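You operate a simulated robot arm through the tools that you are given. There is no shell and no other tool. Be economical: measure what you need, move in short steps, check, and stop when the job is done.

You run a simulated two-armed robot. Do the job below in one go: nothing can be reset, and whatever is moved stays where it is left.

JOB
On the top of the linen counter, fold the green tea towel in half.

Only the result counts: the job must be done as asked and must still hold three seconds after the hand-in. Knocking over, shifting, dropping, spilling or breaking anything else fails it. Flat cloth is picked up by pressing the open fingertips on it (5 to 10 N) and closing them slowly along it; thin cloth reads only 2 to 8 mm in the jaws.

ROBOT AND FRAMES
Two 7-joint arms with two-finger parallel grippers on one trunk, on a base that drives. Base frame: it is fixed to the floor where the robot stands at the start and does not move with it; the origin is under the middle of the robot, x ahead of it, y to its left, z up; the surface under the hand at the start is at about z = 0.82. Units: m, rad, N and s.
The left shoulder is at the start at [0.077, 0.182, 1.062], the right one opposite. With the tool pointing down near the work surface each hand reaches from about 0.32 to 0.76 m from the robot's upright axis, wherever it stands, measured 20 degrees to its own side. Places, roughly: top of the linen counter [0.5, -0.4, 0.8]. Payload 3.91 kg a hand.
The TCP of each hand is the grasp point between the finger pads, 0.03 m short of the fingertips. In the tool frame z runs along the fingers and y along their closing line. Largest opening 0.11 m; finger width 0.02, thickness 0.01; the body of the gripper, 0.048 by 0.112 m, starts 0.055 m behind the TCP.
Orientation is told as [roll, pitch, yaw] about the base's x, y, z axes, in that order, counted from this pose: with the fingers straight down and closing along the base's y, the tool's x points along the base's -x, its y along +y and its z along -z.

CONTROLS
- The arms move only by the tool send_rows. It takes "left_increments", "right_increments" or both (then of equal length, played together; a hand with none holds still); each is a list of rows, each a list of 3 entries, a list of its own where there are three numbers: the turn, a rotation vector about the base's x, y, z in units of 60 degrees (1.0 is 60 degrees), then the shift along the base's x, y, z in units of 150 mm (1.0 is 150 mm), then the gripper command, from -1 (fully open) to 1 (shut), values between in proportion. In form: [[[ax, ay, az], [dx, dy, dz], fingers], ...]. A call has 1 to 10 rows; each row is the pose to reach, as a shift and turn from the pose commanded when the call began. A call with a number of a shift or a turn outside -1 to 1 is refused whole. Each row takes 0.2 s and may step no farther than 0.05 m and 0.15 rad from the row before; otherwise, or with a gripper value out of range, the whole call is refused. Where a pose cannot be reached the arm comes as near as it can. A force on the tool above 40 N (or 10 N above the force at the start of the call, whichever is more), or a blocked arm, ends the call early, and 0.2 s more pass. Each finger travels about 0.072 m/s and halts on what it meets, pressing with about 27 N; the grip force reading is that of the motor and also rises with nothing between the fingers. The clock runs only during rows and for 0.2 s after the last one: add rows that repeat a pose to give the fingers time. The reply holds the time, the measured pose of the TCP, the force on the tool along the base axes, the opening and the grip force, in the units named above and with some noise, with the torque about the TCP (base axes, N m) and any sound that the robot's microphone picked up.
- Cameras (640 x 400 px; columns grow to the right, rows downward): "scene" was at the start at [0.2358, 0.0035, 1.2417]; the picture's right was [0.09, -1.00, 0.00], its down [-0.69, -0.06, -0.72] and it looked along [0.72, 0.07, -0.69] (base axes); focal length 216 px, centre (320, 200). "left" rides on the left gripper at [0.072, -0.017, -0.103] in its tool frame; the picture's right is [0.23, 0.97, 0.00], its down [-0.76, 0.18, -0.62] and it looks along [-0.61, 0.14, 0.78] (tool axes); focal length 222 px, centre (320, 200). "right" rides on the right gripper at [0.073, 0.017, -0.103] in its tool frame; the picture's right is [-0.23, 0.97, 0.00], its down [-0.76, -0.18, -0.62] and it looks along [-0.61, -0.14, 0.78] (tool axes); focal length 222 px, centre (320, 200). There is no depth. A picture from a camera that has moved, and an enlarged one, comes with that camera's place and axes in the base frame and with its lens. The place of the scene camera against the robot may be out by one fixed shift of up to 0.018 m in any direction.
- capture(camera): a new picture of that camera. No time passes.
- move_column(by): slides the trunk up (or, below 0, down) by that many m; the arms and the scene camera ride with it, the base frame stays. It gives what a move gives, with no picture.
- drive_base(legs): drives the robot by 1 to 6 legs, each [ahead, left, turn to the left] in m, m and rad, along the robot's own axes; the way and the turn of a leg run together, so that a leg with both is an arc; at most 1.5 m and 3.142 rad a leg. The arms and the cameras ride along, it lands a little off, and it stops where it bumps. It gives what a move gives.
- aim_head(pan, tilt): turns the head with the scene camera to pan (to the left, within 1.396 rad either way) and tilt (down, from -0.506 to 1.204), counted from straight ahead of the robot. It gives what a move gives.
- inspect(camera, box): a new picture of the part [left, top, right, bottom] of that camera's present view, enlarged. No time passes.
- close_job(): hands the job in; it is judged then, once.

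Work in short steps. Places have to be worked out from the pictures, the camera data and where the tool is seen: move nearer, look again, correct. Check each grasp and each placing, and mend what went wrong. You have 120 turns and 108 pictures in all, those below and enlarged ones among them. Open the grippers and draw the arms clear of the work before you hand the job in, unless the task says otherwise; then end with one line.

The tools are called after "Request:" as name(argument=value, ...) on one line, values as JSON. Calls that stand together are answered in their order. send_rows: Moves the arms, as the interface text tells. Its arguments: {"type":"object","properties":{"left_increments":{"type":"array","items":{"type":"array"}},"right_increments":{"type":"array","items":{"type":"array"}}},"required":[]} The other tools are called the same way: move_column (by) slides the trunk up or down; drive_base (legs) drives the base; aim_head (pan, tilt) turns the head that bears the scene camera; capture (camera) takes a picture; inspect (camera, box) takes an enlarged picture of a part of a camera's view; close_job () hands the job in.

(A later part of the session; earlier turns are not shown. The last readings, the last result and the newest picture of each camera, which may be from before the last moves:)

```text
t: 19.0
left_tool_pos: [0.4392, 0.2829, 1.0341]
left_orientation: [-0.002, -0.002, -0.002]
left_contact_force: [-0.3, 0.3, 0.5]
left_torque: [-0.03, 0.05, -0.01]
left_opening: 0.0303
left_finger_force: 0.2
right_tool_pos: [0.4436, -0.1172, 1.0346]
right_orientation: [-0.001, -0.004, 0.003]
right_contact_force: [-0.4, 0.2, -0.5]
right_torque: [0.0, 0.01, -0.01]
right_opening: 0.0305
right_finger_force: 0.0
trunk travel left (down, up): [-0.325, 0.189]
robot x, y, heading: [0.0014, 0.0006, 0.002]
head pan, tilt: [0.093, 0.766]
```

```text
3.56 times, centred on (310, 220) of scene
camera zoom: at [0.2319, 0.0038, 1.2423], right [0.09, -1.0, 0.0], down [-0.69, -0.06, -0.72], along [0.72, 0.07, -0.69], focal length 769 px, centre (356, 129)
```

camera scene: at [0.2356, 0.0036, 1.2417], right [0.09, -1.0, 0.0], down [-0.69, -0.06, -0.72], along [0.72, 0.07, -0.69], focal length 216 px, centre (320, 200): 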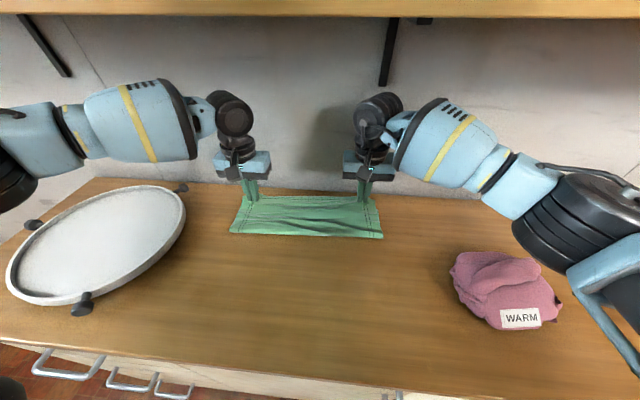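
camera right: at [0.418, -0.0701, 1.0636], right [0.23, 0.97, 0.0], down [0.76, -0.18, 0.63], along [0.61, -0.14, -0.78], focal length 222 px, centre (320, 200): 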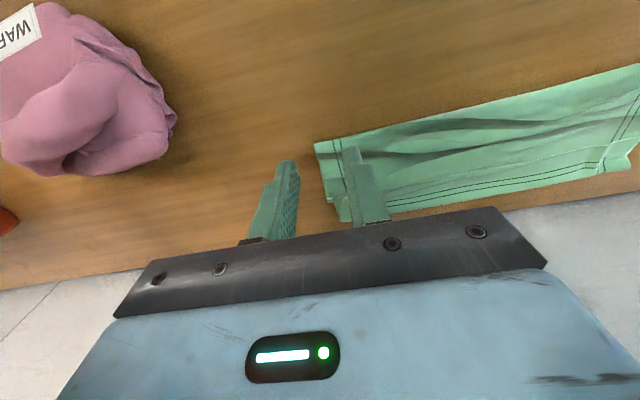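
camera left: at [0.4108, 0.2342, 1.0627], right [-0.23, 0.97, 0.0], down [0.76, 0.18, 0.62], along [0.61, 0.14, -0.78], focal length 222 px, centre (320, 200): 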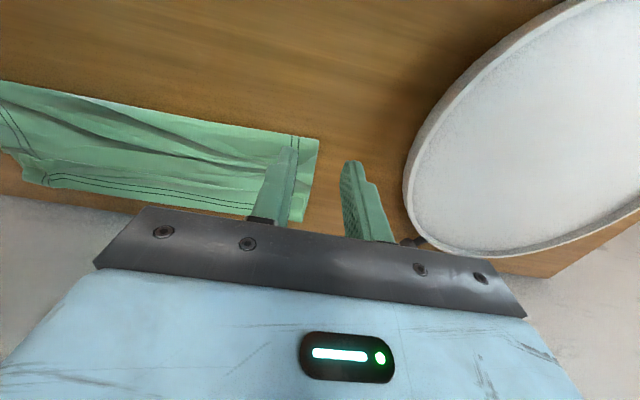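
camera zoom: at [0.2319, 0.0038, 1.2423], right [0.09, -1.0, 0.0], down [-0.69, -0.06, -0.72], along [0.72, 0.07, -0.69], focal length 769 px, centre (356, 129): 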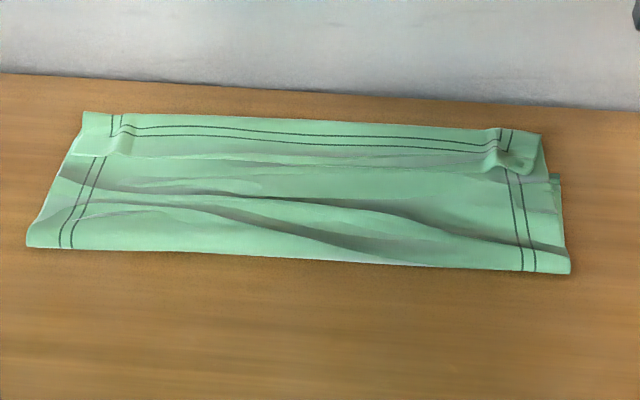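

The lower layer's far corners look to be near x 0.61–0.63, with the upper edge overshooting to about 0.65. That puts the crease too far forward, so I will regrasp the upper edge and refold it with the cloth taut. Tilting the fingers forward should extend reach, so I approach with that tilt.

Request:
send_rows(left_increments=[[[0, -0.06, 0], [0.187, -0.07, -0.04], 0.6], [[0, -0.12, 0], [0.373, -0.14, -0.1], 0.6], [[0, -0.18, 0], [0.56, -0.21, -0.2], 0.6], [[0, -0.24, 0], [0.747, -0.28, -0.3], 0.6], [[0, -0.286, 0], [0.933, -0.353, -0.4], 0.6]], right_increments=[[[0, -0.06, 0], [0.187, 0.07, -0.04], 0.6], [[0, -0.12, 0], [0.373, 0.14, -0.1], 0.6], [[0, -0.18, 0], [0.56, 0.21, -0.2], 0.6], [[0, -0.24, 0], [0.747, 0.28, -0.3], 0.6], [[0, -0.286, 0], [0.933, 0.347, -0.4], 0.6]])

Request:
capture(camera="scene")

```text
t: 20.4
left_tool_pos: [0.5465, 0.2267, 0.9893]
left_orientation: [0.006, -0.325, -0.019]
left_contact_force: [0.1, 0.3, 0.5]
left_torque: [-0.01, 0.01, 0.01]
left_opening: 0.0223
left_finger_force: 0.1
right_tool_pos: [0.5675, -0.0578, 0.9839]
right_orientation: [0.0, -0.316, 0.014]
right_contact_force: [0.2, 0.2, 0.6]
right_torque: [0.04, -0.03, -0.01]
right_opening: 0.0221
right_finger_force: 0.2
trunk travel left (down, up): [-0.325, 0.189]
robot x, y, heading: [-0.008, 0.0031, 0.013]
head pan, tilt: [0.093, 0.766]
stopped in row 5 (left hand): the arm was blocked; the commanded pose is now the measured one
```

```text
72 pictures are left
camera scene: at [0.2089, 0.0048, 1.2459], right [0.11, -0.99, 0.0], down [-0.67, -0.07, -0.73], along [0.73, 0.08, -0.68], focal length 216 px, centre (320, 200)
```

scene: 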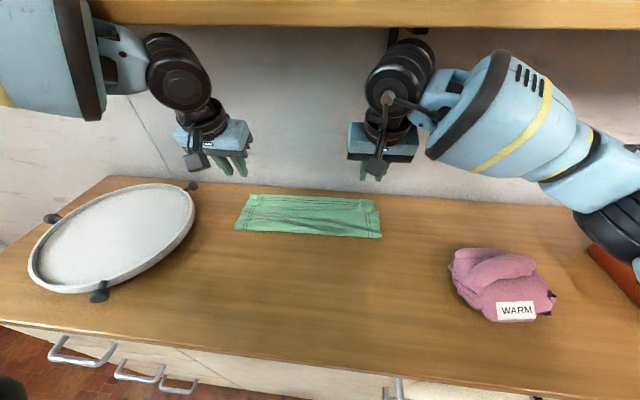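

The left arm was blocked, probably against the shelf or bracket, and the robot leaned back a little. I retract the way it came and check.

Request:
send_rows(left_increments=[[[0, 0.06, 0], [-0.2, 0.05, 0], 0.6], [[0, 0.12, 0], [-0.4, 0.1, 0], 0.6], [[0, 0.18, 0], [-0.6, 0.15, 0], 0.6], [[0, 0.18, 0], [-0.6, 0.15, 0], 0.6]], right_increments=[[[0, 0.06, 0], [-0.2, -0.05, 0], 0.6], [[0, 0.12, 0], [-0.4, -0.1, 0], 0.6], [[0, 0.18, 0], [-0.6, -0.15, 0], 0.6], [[0, 0.18, 0], [-0.6, -0.15, 0], 0.6]])

Request:
aim_head(pan=0.3, tilt=0.3)

Request:
capture(camera="scene")

```text
t: 21.4
left_tool_pos: [0.4802, 0.2546, 0.972]
left_orientation: [0.001, -0.104, -0.007]
left_contact_force: [-0.3, 0.3, 0.6]
left_torque: [-0.02, -0.02, 0.0]
left_opening: 0.022
left_finger_force: 0.1
right_tool_pos: [0.4994, -0.0824, 0.9715]
right_orientation: [-0.001, -0.105, 0.007]
right_contact_force: [0.0, 0.4, 0.2]
right_torque: [-0.01, 0.0, 0.02]
right_opening: 0.0222
right_finger_force: 0.1
trunk travel left (down, up): [-0.325, 0.189]
robot x, y, heading: [-0.0035, -0.0009, 0.007]
head pan, tilt: [0.093, 0.766]
```

```text
t: 22.3
left_tool_pos: [0.4791, 0.2538, 0.9727]
left_orientation: [0.003, -0.109, -0.007]
left_contact_force: [0.5, -0.7, -0.8]
left_torque: [-0.01, 0.01, 0.01]
left_opening: 0.0221
left_finger_force: 0.0
right_tool_pos: [0.498, -0.0828, 0.9722]
right_orientation: [0.0, -0.109, 0.006]
right_contact_force: [0.0, 0.0, 0.3]
right_torque: [-0.01, 0.01, 0.03]
right_opening: 0.0218
right_finger_force: 0.1
trunk travel left (down, up): [-0.325, 0.189]
robot x, y, heading: [0.0004, 0.0, 0.008]
head pan, tilt: [0.3, 0.3]
```

```text
71 pictures are left
camera scene: at [0.2426, 0.0262, 1.2832], right [0.3, -0.95, 0.0], down [-0.28, -0.09, -0.95], along [0.91, 0.29, -0.3], focal length 216 px, centre (320, 200)
```

scene: 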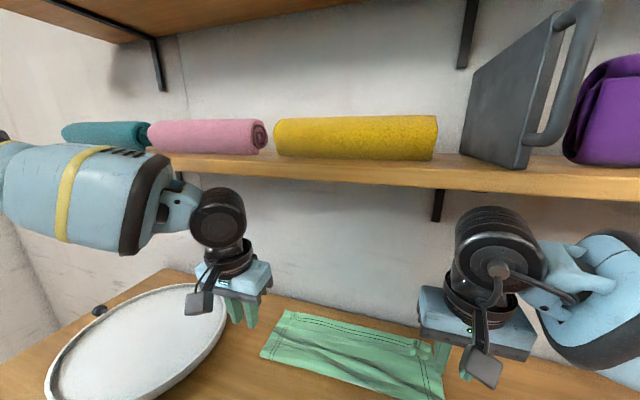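

There is a stocked shelf in front of the left forearm. Everything on it is still in place. I retract and raise the hands, then lower the trunk so the forearms pass well below the shelf.

Request:
send_rows(left_increments=[[[0, 0, 0], [-0.2, 0.02, 0.15], 0.6], [[0, 0, 0], [-0.4, 0.04, 0.3], 0.6], [[0, 0, 0], [-0.45, 0.04, 0.45], 0.6]], right_increments=[[[0, 0, 0], [-0.2, -0.02, 0.15], 0.6], [[0, 0, 0], [-0.4, -0.04, 0.3], 0.6], [[0, 0, 0], [-0.45, -0.04, 0.45], 0.6]])

Request:
move_column(by=-0.12)

Request:
capture(camera="scene")

```text
t: 23.1
left_tool_pos: [0.4137, 0.2617, 1.0412]
left_orientation: [0.002, -0.107, -0.007]
left_contact_force: [-1.2, -0.2, -0.5]
left_torque: [0.0, 0.0, 0.02]
left_opening: 0.0219
left_finger_force: 0.2
right_tool_pos: [0.4317, -0.0863, 1.0403]
right_orientation: [-0.002, -0.108, 0.007]
right_contact_force: [-0.4, -0.1, -0.3]
right_torque: [-0.03, -0.05, 0.01]
right_opening: 0.022
right_finger_force: 0.1
trunk travel left (down, up): [-0.325, 0.189]
robot x, y, heading: [0.0031, -0.0039, 0.011]
head pan, tilt: [0.3, 0.3]
```

```text
t: 24.6
left_tool_pos: [0.4135, 0.2583, 0.9214]
left_orientation: [0.002, -0.11, -0.006]
left_contact_force: [0.5, 0.7, 0.1]
left_torque: [0.01, -0.03, -0.01]
left_opening: 0.022
left_finger_force: 0.1
right_tool_pos: [0.4305, -0.0891, 0.9207]
right_orientation: [0.002, -0.111, 0.005]
right_contact_force: [0.2, 0.2, 1.3]
right_torque: [0.05, 0.0, 0.03]
right_opening: 0.0222
right_finger_force: 0.0
trunk travel left (down, up): [-0.205, 0.309]
robot x, y, heading: [0.0009, 0.0026, 0.008]
head pan, tilt: [0.3, 0.3]
```

```text
70 pictures are left
camera scene: at [0.2777, 0.0265, 1.1593], right [0.3, -0.95, 0.0], down [-0.28, -0.09, -0.96], along [0.91, 0.29, -0.3], focal length 216 px, centre (320, 200)
```

scene: 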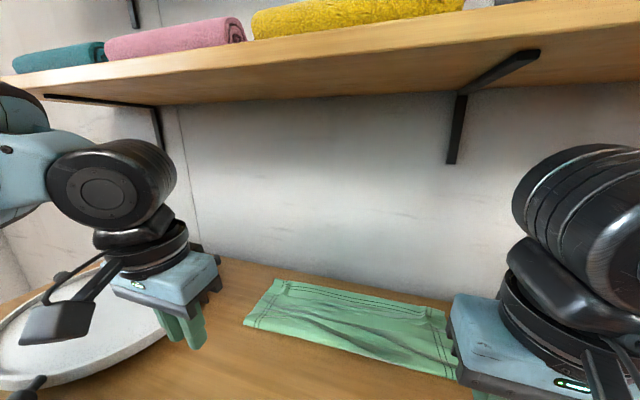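

There's now ample clearance under the shelf. I move the hands forward over the far edge with a slight forward tilt.

Request:
send_rows(left_increments=[[[0, -0.03, 0], [0.25, -0.04, 0], 0.6], [[0, -0.06, 0], [0.5, -0.08, 0], 0.6], [[0, -0.1, 0], [0.75, -0.12, 0], 0.6], [[0, -0.134, 0], [0.98, -0.16, 0], 0.6], [[0, -0.134, 0], [0.98, -0.16, 0], 0.6]], right_increments=[[[0, -0.03, 0], [0.25, 0.04, 0], 0.6], [[0, -0.06, 0], [0.5, 0.08, 0], 0.6], [[0, -0.1, 0], [0.75, 0.12, 0], 0.6], [[0, -0.134, 0], [0.98, 0.16, 0], 0.6], [[0, -0.134, 0], [0.98, 0.16, 0], 0.6]])

Request:
capture(camera="left")

Request:
capture(camera="right")

Request:
capture(camera="scene")

```text
t: 25.8
left_tool_pos: [0.5606, 0.2351, 0.9203]
left_orientation: [0.002, -0.251, -0.008]
left_contact_force: [0.5, -0.1, 0.2]
left_torque: [0.01, 0.0, 0.01]
left_opening: 0.022
left_finger_force: 0.1
right_tool_pos: [0.5778, -0.0644, 0.9202]
right_orientation: [-0.002, -0.251, 0.008]
right_contact_force: [0.1, -0.8, 0.0]
right_torque: [-0.02, -0.02, -0.01]
right_opening: 0.022
right_finger_force: 0.1
trunk travel left (down, up): [-0.205, 0.309]
robot x, y, heading: [0.0005, 0.0006, 0.011]
head pan, tilt: [0.3, 0.3]
```

```text
69 pictures are left
camera left: at [0.4654, 0.2207, 1.0027], right [-0.21, 0.98, -0.05], down [0.58, 0.17, 0.79], along [0.78, 0.14, -0.61], focal length 222 px, centre (320, 200)
```

left: 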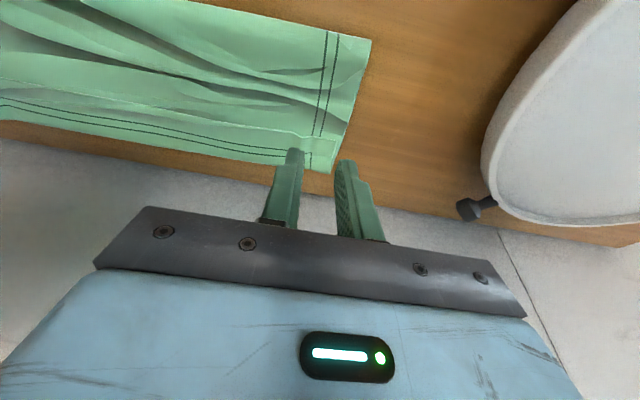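

```text
68 pictures are left
camera right: at [0.4823, -0.0478, 1.0021], right [0.21, 0.98, 0.05], down [0.59, -0.17, 0.79], along [0.78, -0.14, -0.61], focal length 222 px, centre (320, 200)
```

right: 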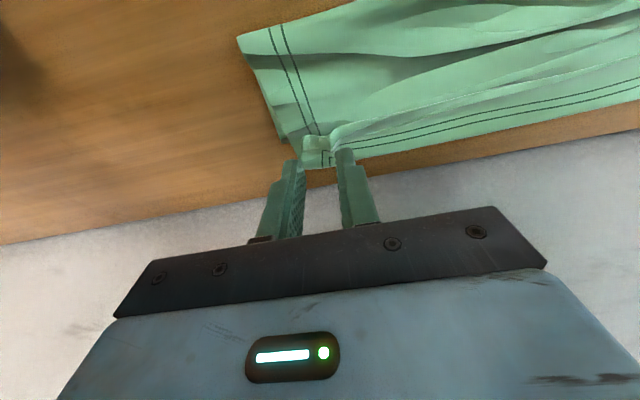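

```text
67 pictures are left
camera scene: at [0.2776, 0.0265, 1.1593], right [0.3, -0.95, 0.0], down [-0.28, -0.09, -0.96], along [0.91, 0.29, -0.3], focal length 216 px, centre (320, 200)
```

scene: 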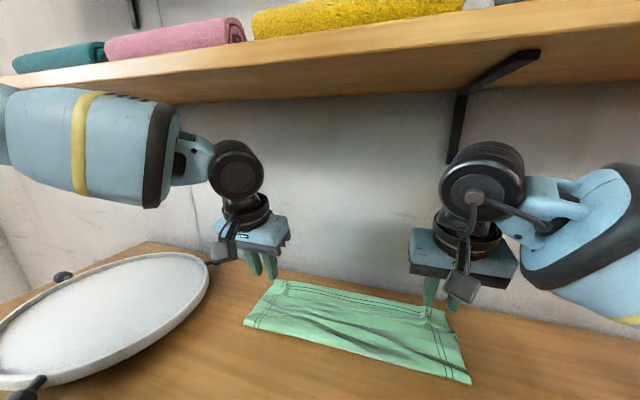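

The views confirm that the lower layer's right corner is at about (0.608, −0.104) and the upper edge is at about 0.645–0.65. I move the fingertips just above the upper edge at its old pinch points.

Request:
send_rows(left_increments=[[[0, 0, 0], [0.23, -0.01, 0], 0.55], [[0, 0, 0], [0.467, -0.02, -0.05], 0.55], [[0, 0, 0], [0.467, -0.02, -0.2], 0.55], [[0, 0, 0], [0.467, -0.02, -0.32], 0.55], [[0, 0, 0], [0.467, -0.02, -0.32], 0.55]], right_increments=[[[0, 0, 0], [0.18, -0.02, 0], 0.45], [[0, 0, 0], [0.367, -0.037, -0.05], 0.45], [[0, 0, 0], [0.367, -0.037, -0.2], 0.45], [[0, 0, 0], [0.367, -0.037, -0.32], 0.45], [[0, 0, 0], [0.367, -0.037, -0.32], 0.45]])

Request:
capture(camera="left")

Request:
capture(camera="right")

```text
t: 27.0
left_tool_pos: [0.6334, 0.2336, 0.8738]
left_orientation: [0.002, -0.25, -0.006]
left_contact_force: [-0.2, 0.9, 0.7]
left_torque: [-0.02, -0.02, 0.0]
left_opening: 0.0246
left_finger_force: 0.0
right_tool_pos: [0.6333, -0.0688, 0.8712]
right_orientation: [-0.001, -0.25, 0.009]
right_contact_force: [-0.3, 0.4, 0.3]
right_torque: [0.01, 0.02, 0.03]
right_opening: 0.0305
right_finger_force: 0.1
trunk travel left (down, up): [-0.205, 0.309]
robot x, y, heading: [0.0005, 0.001, 0.008]
head pan, tilt: [0.3, 0.3]
```

```text
66 pictures are left
camera left: at [0.5367, 0.2175, 0.9567], right [-0.21, 0.98, -0.05], down [0.59, 0.17, 0.79], along [0.78, 0.14, -0.61], focal length 222 px, centre (320, 200)
```

left: 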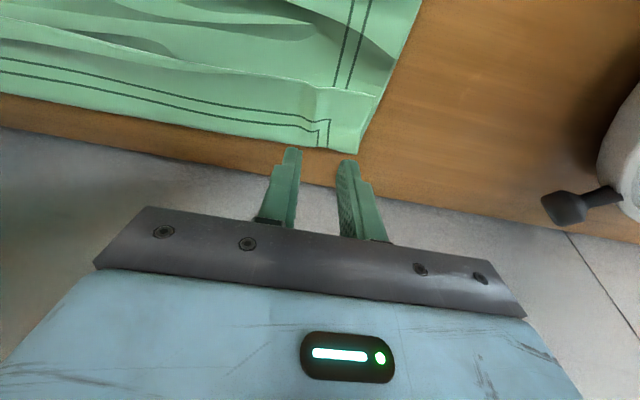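

```text
65 pictures are left
camera right: at [0.5379, -0.0531, 0.9531], right [0.21, 0.98, 0.05], down [0.59, -0.17, 0.79], along [0.78, -0.14, -0.61], focal length 222 px, centre (320, 200)
```

right: 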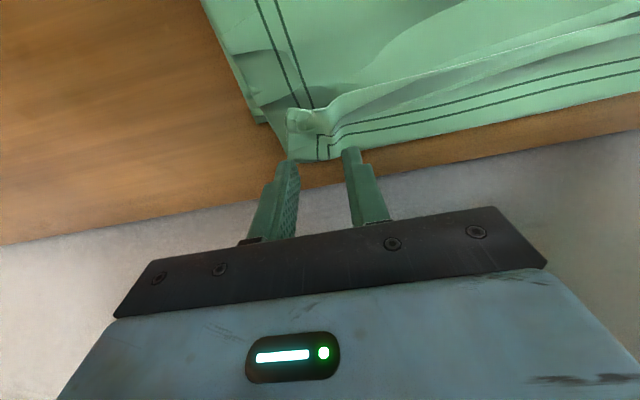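

The positions look right. I lower slowly until I feel contact.

Request:
send_rows(left_increments=[[[0, 0, 0], [-0.03, 0, -0.06], 0.55], [[0, 0, 0], [-0.03, 0, -0.11], 0.55], [[0, 0, 0], [-0.03, 0, -0.13], 0.55], [[0, 0, 0], [-0.03, 0, -0.14], 0.55]], right_increments=[[[0, 0, 0], [0, 0, -0.06], 0.45], [[0, 0, 0], [0, 0, -0.1], 0.45], [[0, 0, 0], [0, 0, -0.115], 0.45], [[0, 0, 0], [0, 0, -0.125], 0.45]])

```text
t: 28.0
left_tool_pos: [0.6264, 0.2323, 0.8536]
left_orientation: [0.003, -0.252, -0.006]
left_contact_force: [0.6, -0.4, 9.4]
left_torque: [0.13, -0.04, 0.0]
left_opening: 0.025
left_finger_force: 0.2
right_tool_pos: [0.633, -0.0698, 0.8526]
right_orientation: [-0.002, -0.25, 0.006]
right_contact_force: [0.1, 0.0, 2.7]
right_torque: [0.01, -0.03, 0.01]
right_opening: 0.03
right_finger_force: 0.1
trunk travel left (down, up): [-0.205, 0.309]
robot x, y, heading: [0.0003, -0.0015, 0.008]
head pan, tilt: [0.3, 0.3]
```

The left presses at 9 N. I lower the right about 0.8 mm more and close both slowly.

Request:
send_rows(left_increments=[[[0, 0, 0], [0, 0, 0.002], 0.55], [[0, 0, 0], [0, 0, 0.002], 0.6], [[0, 0, 0], [0, 0, 0.002], 0.65], [[0, 0, 0], [0, 0, 0.002], 0.7], [[0, 0, 0], [0, 0, 0.002], 0.76], [[0, 0, 0], [0, 0, 0.002], 0.82], [[0, 0, 0], [0, 0, 0.002], 0.88], [[0, 0, 0], [0, 0, 0.002], 0.94], [[0, 0, 0], [0, 0, 0.002], 1.0], [[0, 0, 0], [0, 0, 0.002], 1.0]], right_increments=[[[0, 0, 0], [0, 0, -0.005], 0.45], [[0, 0, 0], [0, 0, -0.006], 0.52], [[0, 0, 0], [0, 0, -0.006], 0.59], [[0, 0, 0], [0, 0, -0.006], 0.66], [[0, 0, 0], [0, 0, -0.006], 0.73], [[0, 0, 0], [0, 0, -0.006], 0.8], [[0, 0, 0], [0, 0, -0.006], 0.87], [[0, 0, 0], [0, 0, -0.006], 0.94], [[0, 0, 0], [0, 0, -0.006], 1.0], [[0, 0, 0], [0, 0, -0.006], 1.0]])

Request:
capture(camera="left")

Request:
capture(camera="right")

```text
t: 30.2
left_tool_pos: [0.6249, 0.2311, 0.8532]
left_orientation: [0.002, -0.252, -0.009]
left_contact_force: [1.7, -12.2, 10.1]
left_torque: [-0.39, 0.01, 0.0]
left_opening: 0.0022
left_finger_force: 27.3
right_tool_pos: [0.6315, -0.0694, 0.8536]
right_orientation: [-0.001, -0.25, 0.009]
right_contact_force: [0.4, 8.4, 12.7]
right_torque: [0.23, -0.01, 0.08]
right_opening: 0.0031
right_finger_force: 26.4
trunk travel left (down, up): [-0.205, 0.309]
robot x, y, heading: [-0.0001, 0.0005, 0.008]
head pan, tilt: [0.3, 0.3]
```

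```text
64 pictures are left
camera left: at [0.53, 0.2158, 0.9359], right [-0.21, 0.98, -0.06], down [0.58, 0.17, 0.79], along [0.78, 0.14, -0.61], focal length 222 px, centre (320, 200)
```

left: 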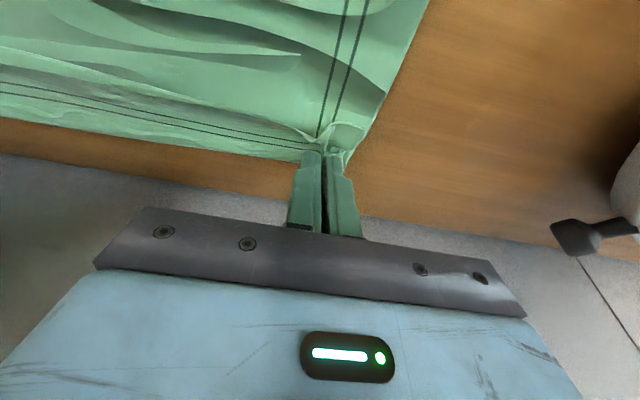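

```text
63 pictures are left
camera right: at [0.5359, -0.0532, 0.9357], right [0.21, 0.98, 0.06], down [0.58, -0.17, 0.79], along [0.78, -0.13, -0.61], focal length 222 px, centre (320, 200)
```

right: 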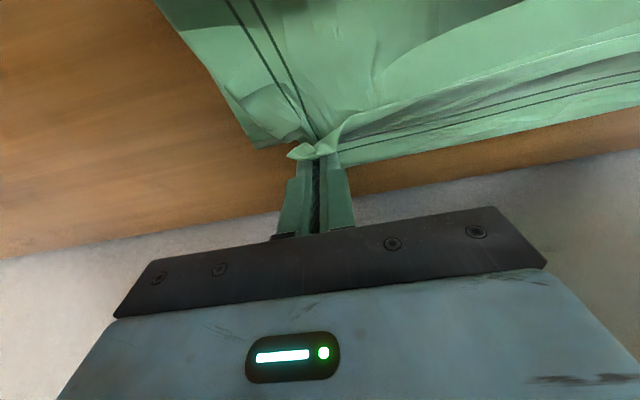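

Both are gripped. I lift while easing inward, then check whether only the upper layer comes up.

Request:
send_rows(left_increments=[[[0, 0, 0], [0, -0.02, 0.04], 1], [[0, 0, 0], [-0.02, -0.03, 0.14], 1], [[0, 0, 0], [-0.06, -0.03, 0.26], 1], [[0, 0, 0], [-0.12, -0.03, 0.38], 1], [[0, 0, 0], [-0.12, -0.03, 0.38], 1]], right_increments=[[[0, 0, 0], [0, 0.02, 0.04], 1], [[0, 0, 0], [-0.02, 0.03, 0.14], 1], [[0, 0, 0], [-0.06, 0.03, 0.26], 1], [[0, 0, 0], [-0.12, 0.03, 0.38], 1], [[0, 0, 0], [-0.12, 0.03, 0.38], 1]])

Request:
capture(camera="scene")

Request:
capture(camera="left")

Request:
capture(camera="right")

```text
t: 31.4
left_tool_pos: [0.6084, 0.2266, 0.9078]
left_orientation: [0.003, -0.248, -0.006]
left_contact_force: [-0.5, -2.3, -0.4]
left_torque: [-0.08, 0.0, 0.02]
left_opening: 0.0016
left_finger_force: 27.4
right_tool_pos: [0.6148, -0.0646, 0.9096]
right_orientation: [0.0, -0.249, 0.005]
right_contact_force: [0.1, 2.6, -0.8]
right_torque: [0.08, 0.02, 0.01]
right_opening: 0.0028
right_finger_force: 27.2
trunk travel left (down, up): [-0.205, 0.309]
robot x, y, heading: [0.0005, 0.0018, 0.01]
head pan, tilt: [0.3, 0.3]
```

```text
62 pictures are left
camera scene: at [0.2785, 0.0266, 1.159], right [0.3, -0.95, 0.0], down [-0.28, -0.09, -0.96], along [0.91, 0.29, -0.3], focal length 216 px, centre (320, 200)
```

scene: 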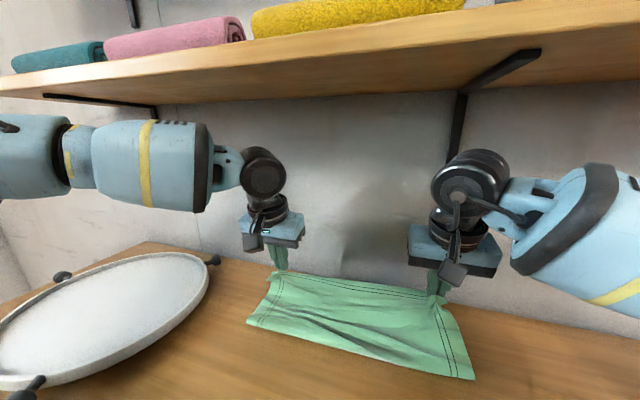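

```text
61 pictures are left
camera left: at [0.5133, 0.2115, 0.9905], right [-0.21, 0.98, -0.05], down [0.59, 0.17, 0.79], along [0.78, 0.14, -0.61], focal length 222 px, centre (320, 200)
```

left: 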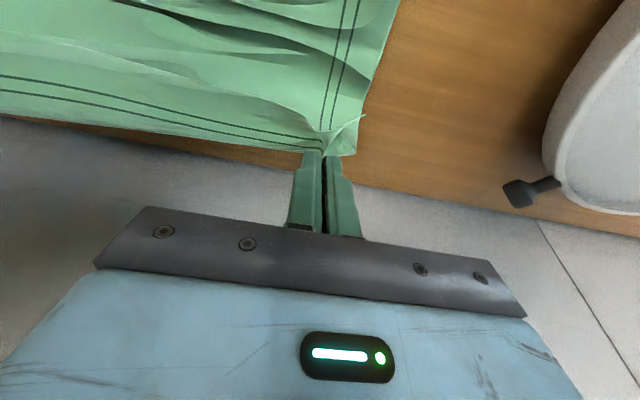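

```text
60 pictures are left
camera right: at [0.5192, -0.0492, 0.9917], right [0.21, 0.98, 0.05], down [0.59, -0.17, 0.79], along [0.78, -0.14, -0.61], focal length 222 px, centre (320, 200)
```

right: 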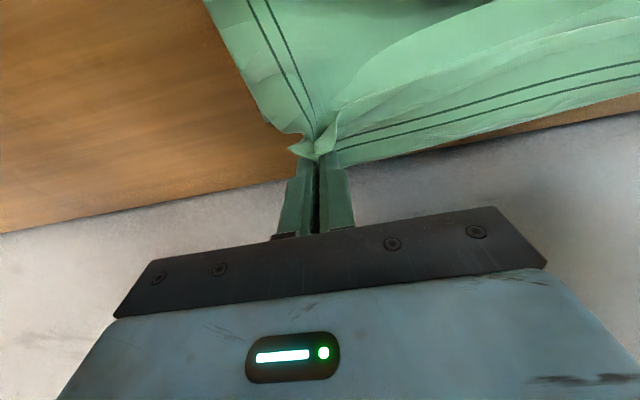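

It's lifting. I carry the edge up and back over the middle to unroll the crease.

Request:
send_rows(left_increments=[[[0, 0, 0], [-0.08, 0, 0.15], 1], [[0, 0, 0], [-0.2, 0, 0.28], 1], [[0, 0, 0], [-0.36, 0, 0.38], 1], [[0, 0, 0], [-0.54, 0, 0.43], 1], [[0, 0, 0], [-0.72, 0, 0.43], 1], [[0, 0, 0], [-0.9, 0, 0.43], 1], [[0, 0, 0], [-1.0, 0, 0.43], 1], [[0, 0, 0], [-1.0, 0, 0.43], 1]], right_increments=[[[0, 0, 0], [-0.08, 0, 0.15], 1], [[0, 0, 0], [-0.2, 0, 0.28], 1], [[0, 0, 0], [-0.36, 0, 0.38], 1], [[0, 0, 0], [-0.54, 0, 0.43], 1], [[0, 0, 0], [-0.72, 0, 0.43], 1], [[0, 0, 0], [-0.9, 0, 0.43], 1], [[0, 0, 0], [-1.0, 0, 0.43], 1], [[0, 0, 0], [-1.0, 0, 0.43], 1]])

Request:
capture(camera="scene")

Request:
capture(camera="left")

Request:
capture(camera="right")

```text
t: 33.2
left_tool_pos: [0.4594, 0.2282, 0.9745]
left_orientation: [0.002, -0.247, -0.009]
left_contact_force: [0.6, -1.9, -0.1]
left_torque: [-0.04, 0.01, 0.0]
left_opening: 0.0015
left_finger_force: 26.9
right_tool_pos: [0.4659, -0.0643, 0.9729]
right_orientation: [-0.001, -0.247, 0.007]
right_contact_force: [-0.5, 2.1, 0.5]
right_torque: [0.08, 0.04, 0.0]
right_opening: 0.0031
right_finger_force: 26.7
trunk travel left (down, up): [-0.205, 0.309]
robot x, y, heading: [0.0004, -0.0023, 0.005]
head pan, tilt: [0.3, 0.3]
```

```text
59 pictures are left
camera scene: at [0.2783, 0.0265, 1.1591], right [0.3, -0.95, 0.0], down [-0.28, -0.09, -0.96], along [0.91, 0.29, -0.3], focal length 216 px, centre (320, 200)
```

scene: 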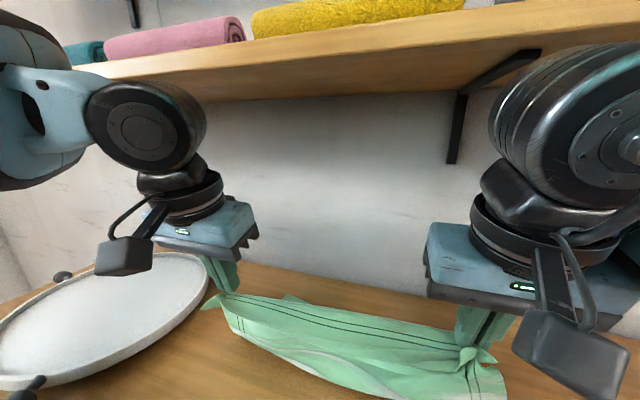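

```text
58 pictures are left
camera left: at [0.3637, 0.2121, 1.0572], right [-0.21, 0.98, -0.05], down [0.59, 0.17, 0.79], along [0.78, 0.14, -0.61], focal length 222 px, centre (320, 200)
```

left: 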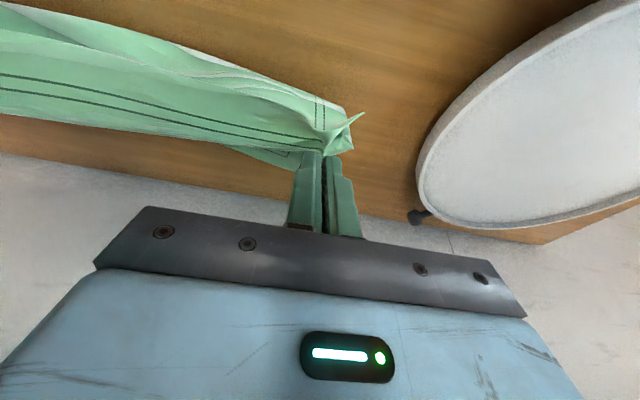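

```text
57 pictures are left
camera right: at [0.3703, -0.0483, 1.0558], right [0.21, 0.98, 0.05], down [0.59, -0.17, 0.79], along [0.78, -0.14, -0.61], focal length 222 px, centre (320, 200)
```

right: 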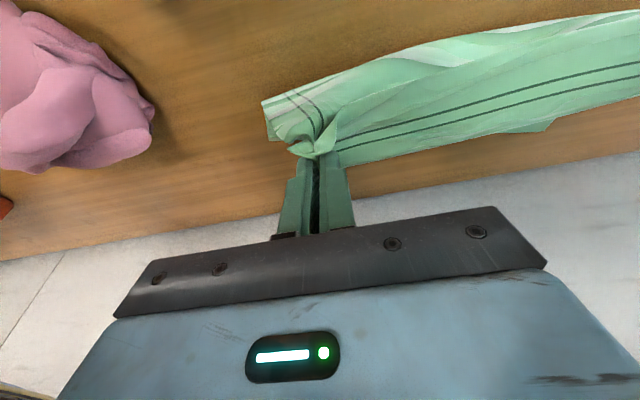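

The lower layer got disturbed: its far-left corner is now near (0.603, 0.222). The cleanest fix is to lay the towel out flat again, then refold along a taut full arc. I bring the edge back to the near side and level the fingers on the way.

Request:
send_rows(left_increments=[[[0, 0.03, 0], [-0.15, 0, -0.04], 1], [[0, 0.06, 0], [-0.3, 0, -0.1], 1], [[0, 0.09, 0], [-0.43, 0, -0.2], 1], [[0, 0.12, 0], [-0.56, 0, -0.32], 1], [[0, 0.15, 0], [-0.67, 0, -0.45], 1], [[0, 0.18, 0], [-0.76, 0, -0.56], 1], [[0, 0.21, 0], [-0.82, 0, -0.62], 1], [[0, 0.24, 0], [-0.83, 0, -0.65], 1]], right_increments=[[[0, 0.03, 0], [-0.15, 0, -0.04], 1], [[0, 0.06, 0], [-0.3, 0, -0.1], 1], [[0, 0.09, 0], [-0.43, 0, -0.2], 1], [[0, 0.12, 0], [-0.56, 0, -0.32], 1], [[0, 0.15, 0], [-0.67, 0, -0.45], 1], [[0, 0.18, 0], [-0.76, 0, -0.56], 1], [[0, 0.21, 0], [-0.82, 0, -0.62], 1], [[0, 0.24, 0], [-0.83, 0, -0.65], 1]])

Request:
aim_head(pan=0.09, tilt=0.65)

Request:
capture(camera="scene")

Request:
capture(camera="left")

Request:
capture(camera="right")

```text
t: 35.0
left_tool_pos: [0.3312, 0.2256, 0.88]
left_orientation: [-0.001, -0.003, -0.009]
left_contact_force: [0.5, -3.8, 1.0]
left_torque: [-0.11, 0.0, 0.0]
left_opening: 0.0017
left_finger_force: 27.6
right_tool_pos: [0.3426, -0.0686, 0.8948]
right_orientation: [0.0, -0.072, 0.0]
right_contact_force: [5.4, 5.8, 1.4]
right_torque: [0.06, 0.7, -0.14]
right_opening: 0.0027
right_finger_force: 26.8
trunk travel left (down, up): [-0.205, 0.309]
robot x, y, heading: [0.0005, -0.0015, 0.005]
head pan, tilt: [0.3, 0.3]
```

```text
t: 35.8
left_tool_pos: [0.3286, 0.2278, 0.8787]
left_orientation: [-0.001, -0.007, -0.008]
left_contact_force: [1.1, -5.0, 1.1]
left_torque: [-0.12, 0.02, 0.06]
left_opening: 0.0017
left_finger_force: 27.5
right_tool_pos: [0.34, -0.0681, 0.8942]
right_orientation: [0.0, -0.074, -0.001]
right_contact_force: [-0.3, 4.5, -0.2]
right_torque: [0.16, -0.01, -0.03]
right_opening: 0.0032
right_finger_force: 27.2
trunk travel left (down, up): [-0.205, 0.309]
robot x, y, heading: [-0.0016, 0.0015, 0.007]
head pan, tilt: [0.091, 0.649]
```

```text
56 pictures are left
camera scene: at [0.2677, 0.0069, 1.1297], right [0.1, -1.0, 0.0], down [-0.6, -0.06, -0.8], along [0.8, 0.08, -0.6], focal length 216 px, centre (320, 200)
```

scene: 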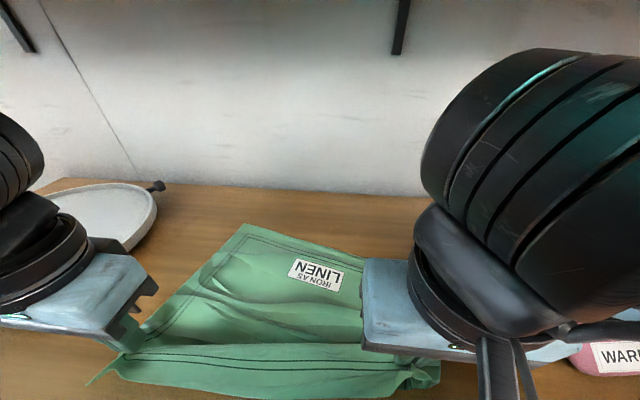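

```text
55 pictures are left
camera left: at [0.256, 0.2119, 0.9828], right [-0.22, 0.98, 0.0], down [0.76, 0.17, 0.63], along [0.61, 0.14, -0.78], focal length 222 px, centre (320, 200)
```

left: 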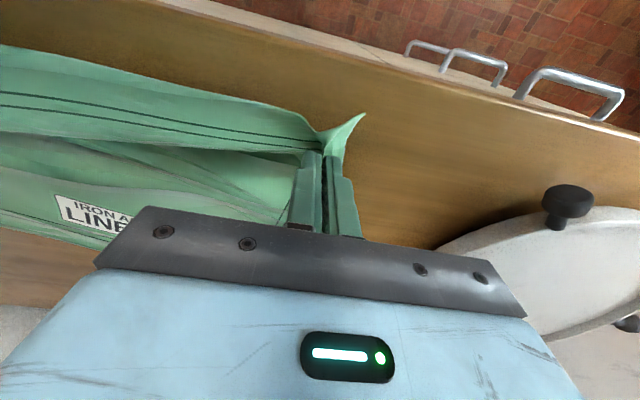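

```text
54 pictures are left
camera right: at [0.2603, -0.0506, 0.9924], right [0.23, 0.97, 0.02], down [0.71, -0.18, 0.68], along [0.66, -0.14, -0.74], focal length 222 px, centre (320, 200)
```

right: 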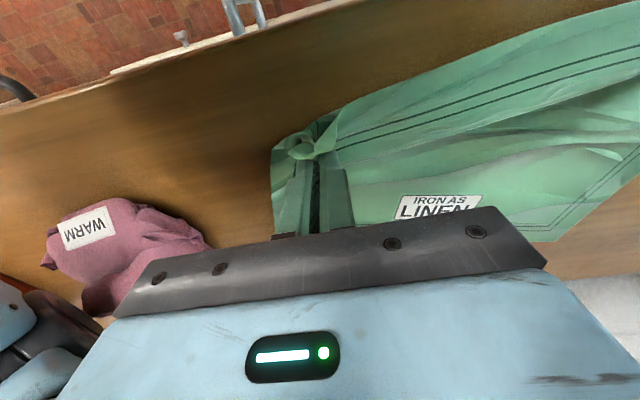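

The geometry shows the right hand has gripped both right corners together (3 mm reading, and far edge running to that hand). That is a folded right end already. So I lift both hands, letting the right loop hang, and carry forward so the left near corner can land on the left far corner.

Request:
send_rows(left_increments=[[[0, 0, 0], [0.02, -0.006, 0.138], 1], [[0, 0, 0], [0.068, -0.02, 0.276], 1], [[0, 0, 0], [0.136, -0.04, 0.393], 1], [[0, 0, 0], [0.224, -0.066, 0.497], 1], [[0, 0, 0], [0.326, -0.096, 0.58], 1], [[0, 0, 0], [0.442, -0.13, 0.642], 1], [[0, 0, 0], [0.564, -0.166, 0.676], 1], [[0, 0, 0], [0.68, -0.2, 0.69], 1], [[0, 0, 0], [0.68, -0.2, 0.69], 1]], right_increments=[[[0, 0, 0], [0.021, -0.006, 0.121], 1], [[0, 0, 0], [0.07, -0.02, 0.243], 1], [[0, 0, 0], [0.14, -0.04, 0.346], 1], [[0, 0, 0], [0.231, -0.066, 0.437], 1], [[0, 0, 0], [0.336, -0.096, 0.51], 1], [[0, 0, 0], [0.455, -0.13, 0.565], 1], [[0, 0, 0], [0.581, -0.166, 0.595], 1], [[0, 0, 0], [0.7, -0.2, 0.607], 1], [[0, 0, 0], [0.7, -0.2, 0.607], 1]])

Request:
capture(camera="scene")

Request:
capture(camera="left")

Request:
capture(camera="right")

```text
t: 37.8
left_tool_pos: [0.4375, 0.197, 0.9797]
left_orientation: [0.002, 0.004, -0.007]
left_contact_force: [0.4, -2.2, 0.2]
left_torque: [-0.09, 0.0, -0.01]
left_opening: 0.0018
left_finger_force: 27.0
right_tool_pos: [0.4458, -0.0956, 0.967]
right_orientation: [0.001, 0.0, 0.008]
right_contact_force: [-0.6, 3.4, -0.6]
right_torque: [0.07, 0.01, 0.0]
right_opening: 0.0032
right_finger_force: 27.2
trunk travel left (down, up): [-0.205, 0.309]
robot x, y, heading: [-0.0012, 0.0003, 0.007]
head pan, tilt: [0.091, 0.649]
```

```text
53 pictures are left
camera scene: at [0.2752, 0.0068, 1.1275], right [0.1, -1.0, 0.0], down [-0.6, -0.06, -0.8], along [0.79, 0.08, -0.6], focal length 216 px, centre (320, 200)
```

scene: 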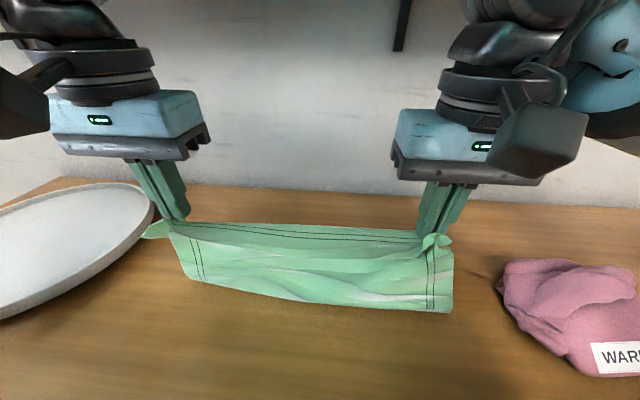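

```text
52 pictures are left
camera left: at [0.3653, 0.182, 1.0837], right [-0.22, 0.98, 0.0], down [0.76, 0.17, 0.62], along [0.61, 0.14, -0.78], focal length 222 px, centre (320, 200)
```

left: 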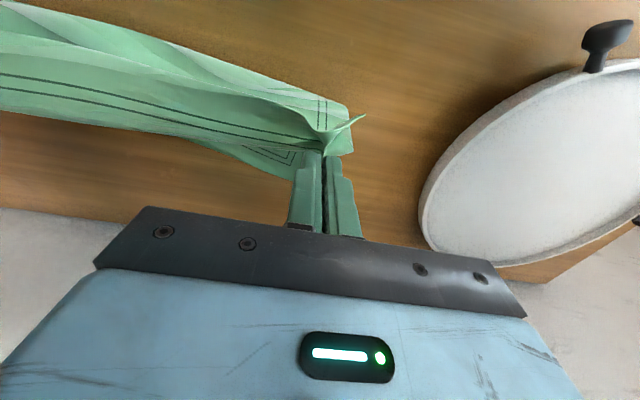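

```text
51 pictures are left
camera right: at [0.3733, -0.0788, 1.0709], right [0.22, 0.98, 0.0], down [0.76, -0.17, 0.62], along [0.61, -0.14, -0.78], focal length 222 px, centre (320, 200)
```

right: 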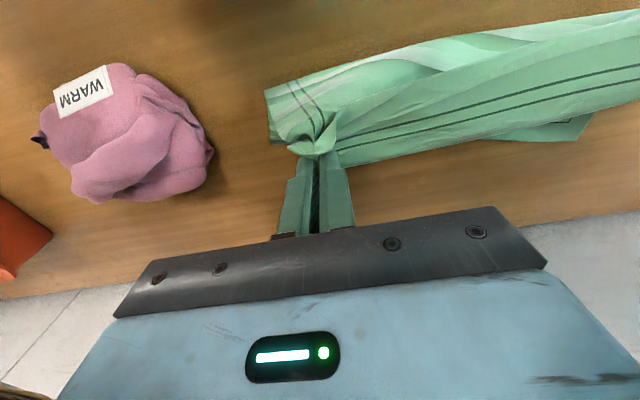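

Confirmed: the right hand holds both corners. Next I lay the left near corner onto the left far corner (about 0.54, 0.197) so the left can take both layers too. I move forward and down, stopping about 25 mm above.

Request:
send_rows(left_increments=[[[0, 0, 0], [0.15, -0.05, -0.025], 1], [[0, 0, 0], [0.27, -0.09, -0.083], 1], [[0, 0, 0], [0.37, -0.124, -0.165], 1], [[0, 0, 0], [0.456, -0.152, -0.27], 1], [[0, 0, 0], [0.522, -0.174, -0.396], 1], [[0, 0, 0], [0.57, -0.19, -0.51], 1], [[0, 0, 0], [0.6, -0.2, -0.62], 1], [[0, 0, 0], [0.6, -0.2, -0.66], 1], [[0, 0, 0], [0.6, -0.2, -0.66], 1]], right_increments=[[[0, 0, 0], [0.15, -0.05, -0.022], 1], [[0, 0, 0], [0.27, -0.09, -0.072], 1], [[0, 0, 0], [0.37, -0.124, -0.144], 1], [[0, 0, 0], [0.456, -0.152, -0.238], 1], [[0, 0, 0], [0.522, -0.174, -0.346], 1], [[0, 0, 0], [0.57, -0.19, -0.446], 1], [[0, 0, 0], [0.6, -0.2, -0.54], 1], [[0, 0, 0], [0.6, -0.2, -0.576], 1], [[0, 0, 0], [0.6, -0.2, -0.576], 1]])

Request:
capture(camera="scene")

Request:
capture(camera="left")

Request:
capture(camera="right")

```text
t: 39.8
left_tool_pos: [0.5266, 0.167, 0.8802]
left_orientation: [0.0, -0.001, -0.006]
left_contact_force: [0.3, -3.1, -0.5]
left_torque: [-0.07, -0.05, 0.03]
left_opening: 0.0015
left_finger_force: 26.8
right_tool_pos: [0.5367, -0.1245, 0.8825]
right_orientation: [0.001, 0.001, 0.006]
right_contact_force: [-0.1, 2.5, -0.3]
right_torque: [0.07, -0.02, -0.02]
right_opening: 0.0031
right_finger_force: 27.2
trunk travel left (down, up): [-0.205, 0.309]
robot x, y, heading: [-0.0023, -0.0046, 0.007]
head pan, tilt: [0.091, 0.649]
```

```text
50 pictures are left
camera scene: at [0.2755, 0.0067, 1.1274], right [0.1, -1.0, 0.0], down [-0.6, -0.06, -0.8], along [0.79, 0.08, -0.6], focal length 216 px, centre (320, 200)
```

scene: 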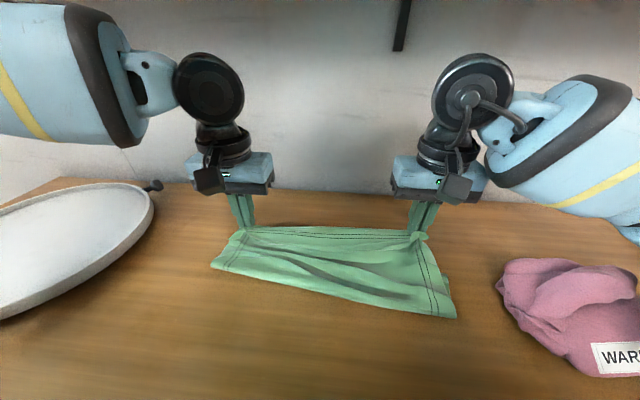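

```text
49 pictures are left
camera left: at [0.4549, 0.1519, 0.9847], right [-0.22, 0.98, 0.0], down [0.76, 0.17, 0.62], along [0.61, 0.14, -0.78], focal length 222 px, centre (320, 200)
```

left: 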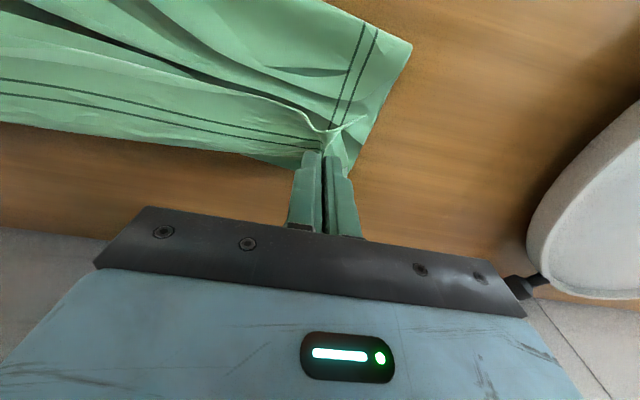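

```text
48 pictures are left
camera right: at [0.4636, -0.1083, 0.985], right [0.22, 0.98, 0.0], down [0.76, -0.17, 0.62], along [0.61, -0.14, -0.78], focal length 222 px, centre (320, 200)
```

right: 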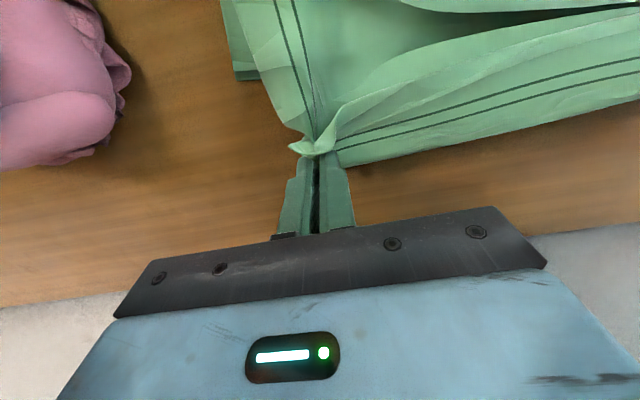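

Re-projecting the cloth corner by the right hand shows it static on the table near (0.475, −0.165). So the right hand holds only the upper edge, and the towel lies rotated about 10°, with its far edge running from (0.54, 0.197) to that point. I go back up to a vertical hang on a hand line matching that rotation, pulling the lower layer smooth first.

Request:
send_rows(left_increments=[[[0, 0, 0], [-0.05, 0.01, 0.15], 1], [[0, 0, 0], [-0.14, 0.02, 0.3], 1], [[0, 0, 0], [-0.26, 0.04, 0.44], 1], [[0, 0, 0], [-0.4, 0.06, 0.54], 1], [[0, 0, 0], [-0.577, 0.087, 0.6], 1]], right_increments=[[[0, 0, 0], [-0.08, 0.01, 0.15], 1], [[0, 0, 0], [-0.2, 0.02, 0.3], 1], [[0, 0, 0], [-0.37, 0.04, 0.44], 1], [[0, 0, 0], [-0.56, 0.06, 0.54], 1], [[0, 0, 0], [-0.78, 0.083, 0.583], 1]])

Request:
send_rows(left_increments=[[[0, 0, 0], [-0.1, 0.02, 0.02], 1], [[0, 0, 0], [-0.2, 0.04, 0.04], 1], [[0, 0, 0], [-0.3, 0.06, 0.06], 1], [[0, 0, 0], [-0.4, 0.087, 0.08], 1], [[0, 0, 0], [-0.4, 0.087, 0.08], 1]], right_increments=[[[0, 0, 0], [-0.16, 0.02, 0.02], 1], [[0, 0, 0], [-0.31, 0.04, 0.04], 1], [[0, 0, 0], [-0.47, 0.06, 0.06], 1], [[0, 0, 0], [-0.62, 0.08, 0.08], 1], [[0, 0, 0], [-0.62, 0.08, 0.08], 1]])

Request:
capture(camera="scene")

Request:
capture(camera="left")

Request:
capture(camera="right")

```text
t: 41.0
left_tool_pos: [0.4393, 0.1809, 0.9697]
left_orientation: [0.002, 0.001, -0.007]
left_contact_force: [-0.4, -2.5, -0.2]
left_torque: [-0.04, -0.02, 0.03]
left_opening: 0.0015
left_finger_force: 27.0
right_tool_pos: [0.4177, -0.1103, 0.9666]
right_orientation: [0.0, 0.003, 0.007]
right_contact_force: [-0.9, 2.4, -0.8]
right_torque: [0.08, -0.02, 0.02]
right_opening: 0.0029
right_finger_force: 27.2
trunk travel left (down, up): [-0.205, 0.309]
robot x, y, heading: [-0.0013, 0.0007, 0.008]
head pan, tilt: [0.091, 0.649]
```

```text
t: 42.0
left_tool_pos: [0.3844, 0.1922, 0.9831]
left_orientation: [-0.004, 0.002, -0.008]
left_contact_force: [-1.4, -6.3, -0.3]
left_torque: [-0.17, 0.0, 0.04]
left_opening: 0.0016
left_finger_force: 26.2
right_tool_pos: [0.3385, -0.1011, 0.9763]
right_orientation: [-0.005, 0.015, -0.008]
right_contact_force: [1.7, 5.8, -0.7]
right_torque: [0.24, -0.04, -0.01]
right_opening: 0.003
right_finger_force: 27.0
trunk travel left (down, up): [-0.205, 0.309]
robot x, y, heading: [-0.0026, 0.0003, 0.012]
head pan, tilt: [0.091, 0.649]
stopped in row 4 (right hand): the force on the tool passed its limit at 70 N (the readings are from after the stop); the commanded pose is now the measured one
```

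```text
47 pictures are left
camera scene: at [0.2764, 0.0042, 1.1289], right [0.07, -1.0, 0.0], down [-0.59, -0.04, -0.81], along [0.81, 0.06, -0.59], focal length 216 px, centre (320, 200)
```

scene: 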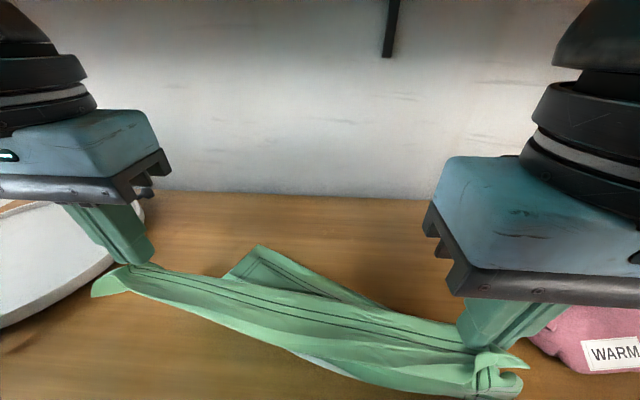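

```text
46 pictures are left
camera left: at [0.3124, 0.1771, 1.0863], right [-0.22, 0.98, 0.0], down [0.76, 0.17, 0.62], along [0.61, 0.14, -0.78], focal length 222 px, centre (320, 200)
```

left: 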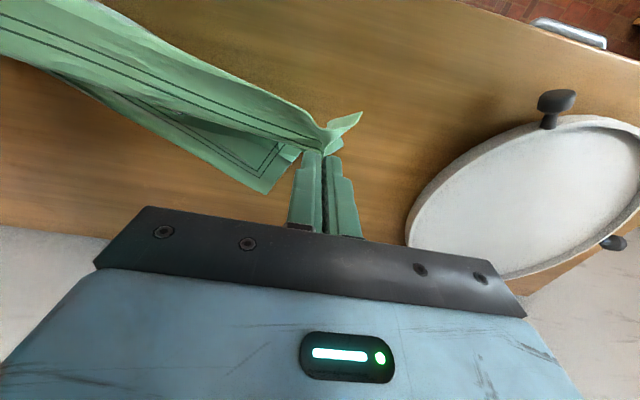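

```text
45 pictures are left
camera right: at [0.2674, -0.0838, 1.0804], right [0.24, 0.97, -0.01], down [0.77, -0.18, 0.61], along [0.59, -0.15, -0.79], focal length 222 px, centre (320, 200)
```

right: 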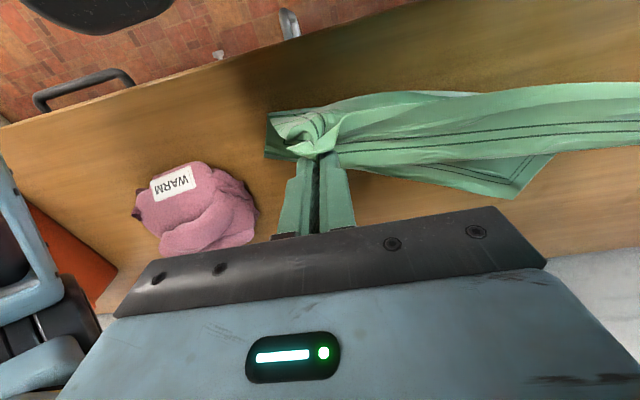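

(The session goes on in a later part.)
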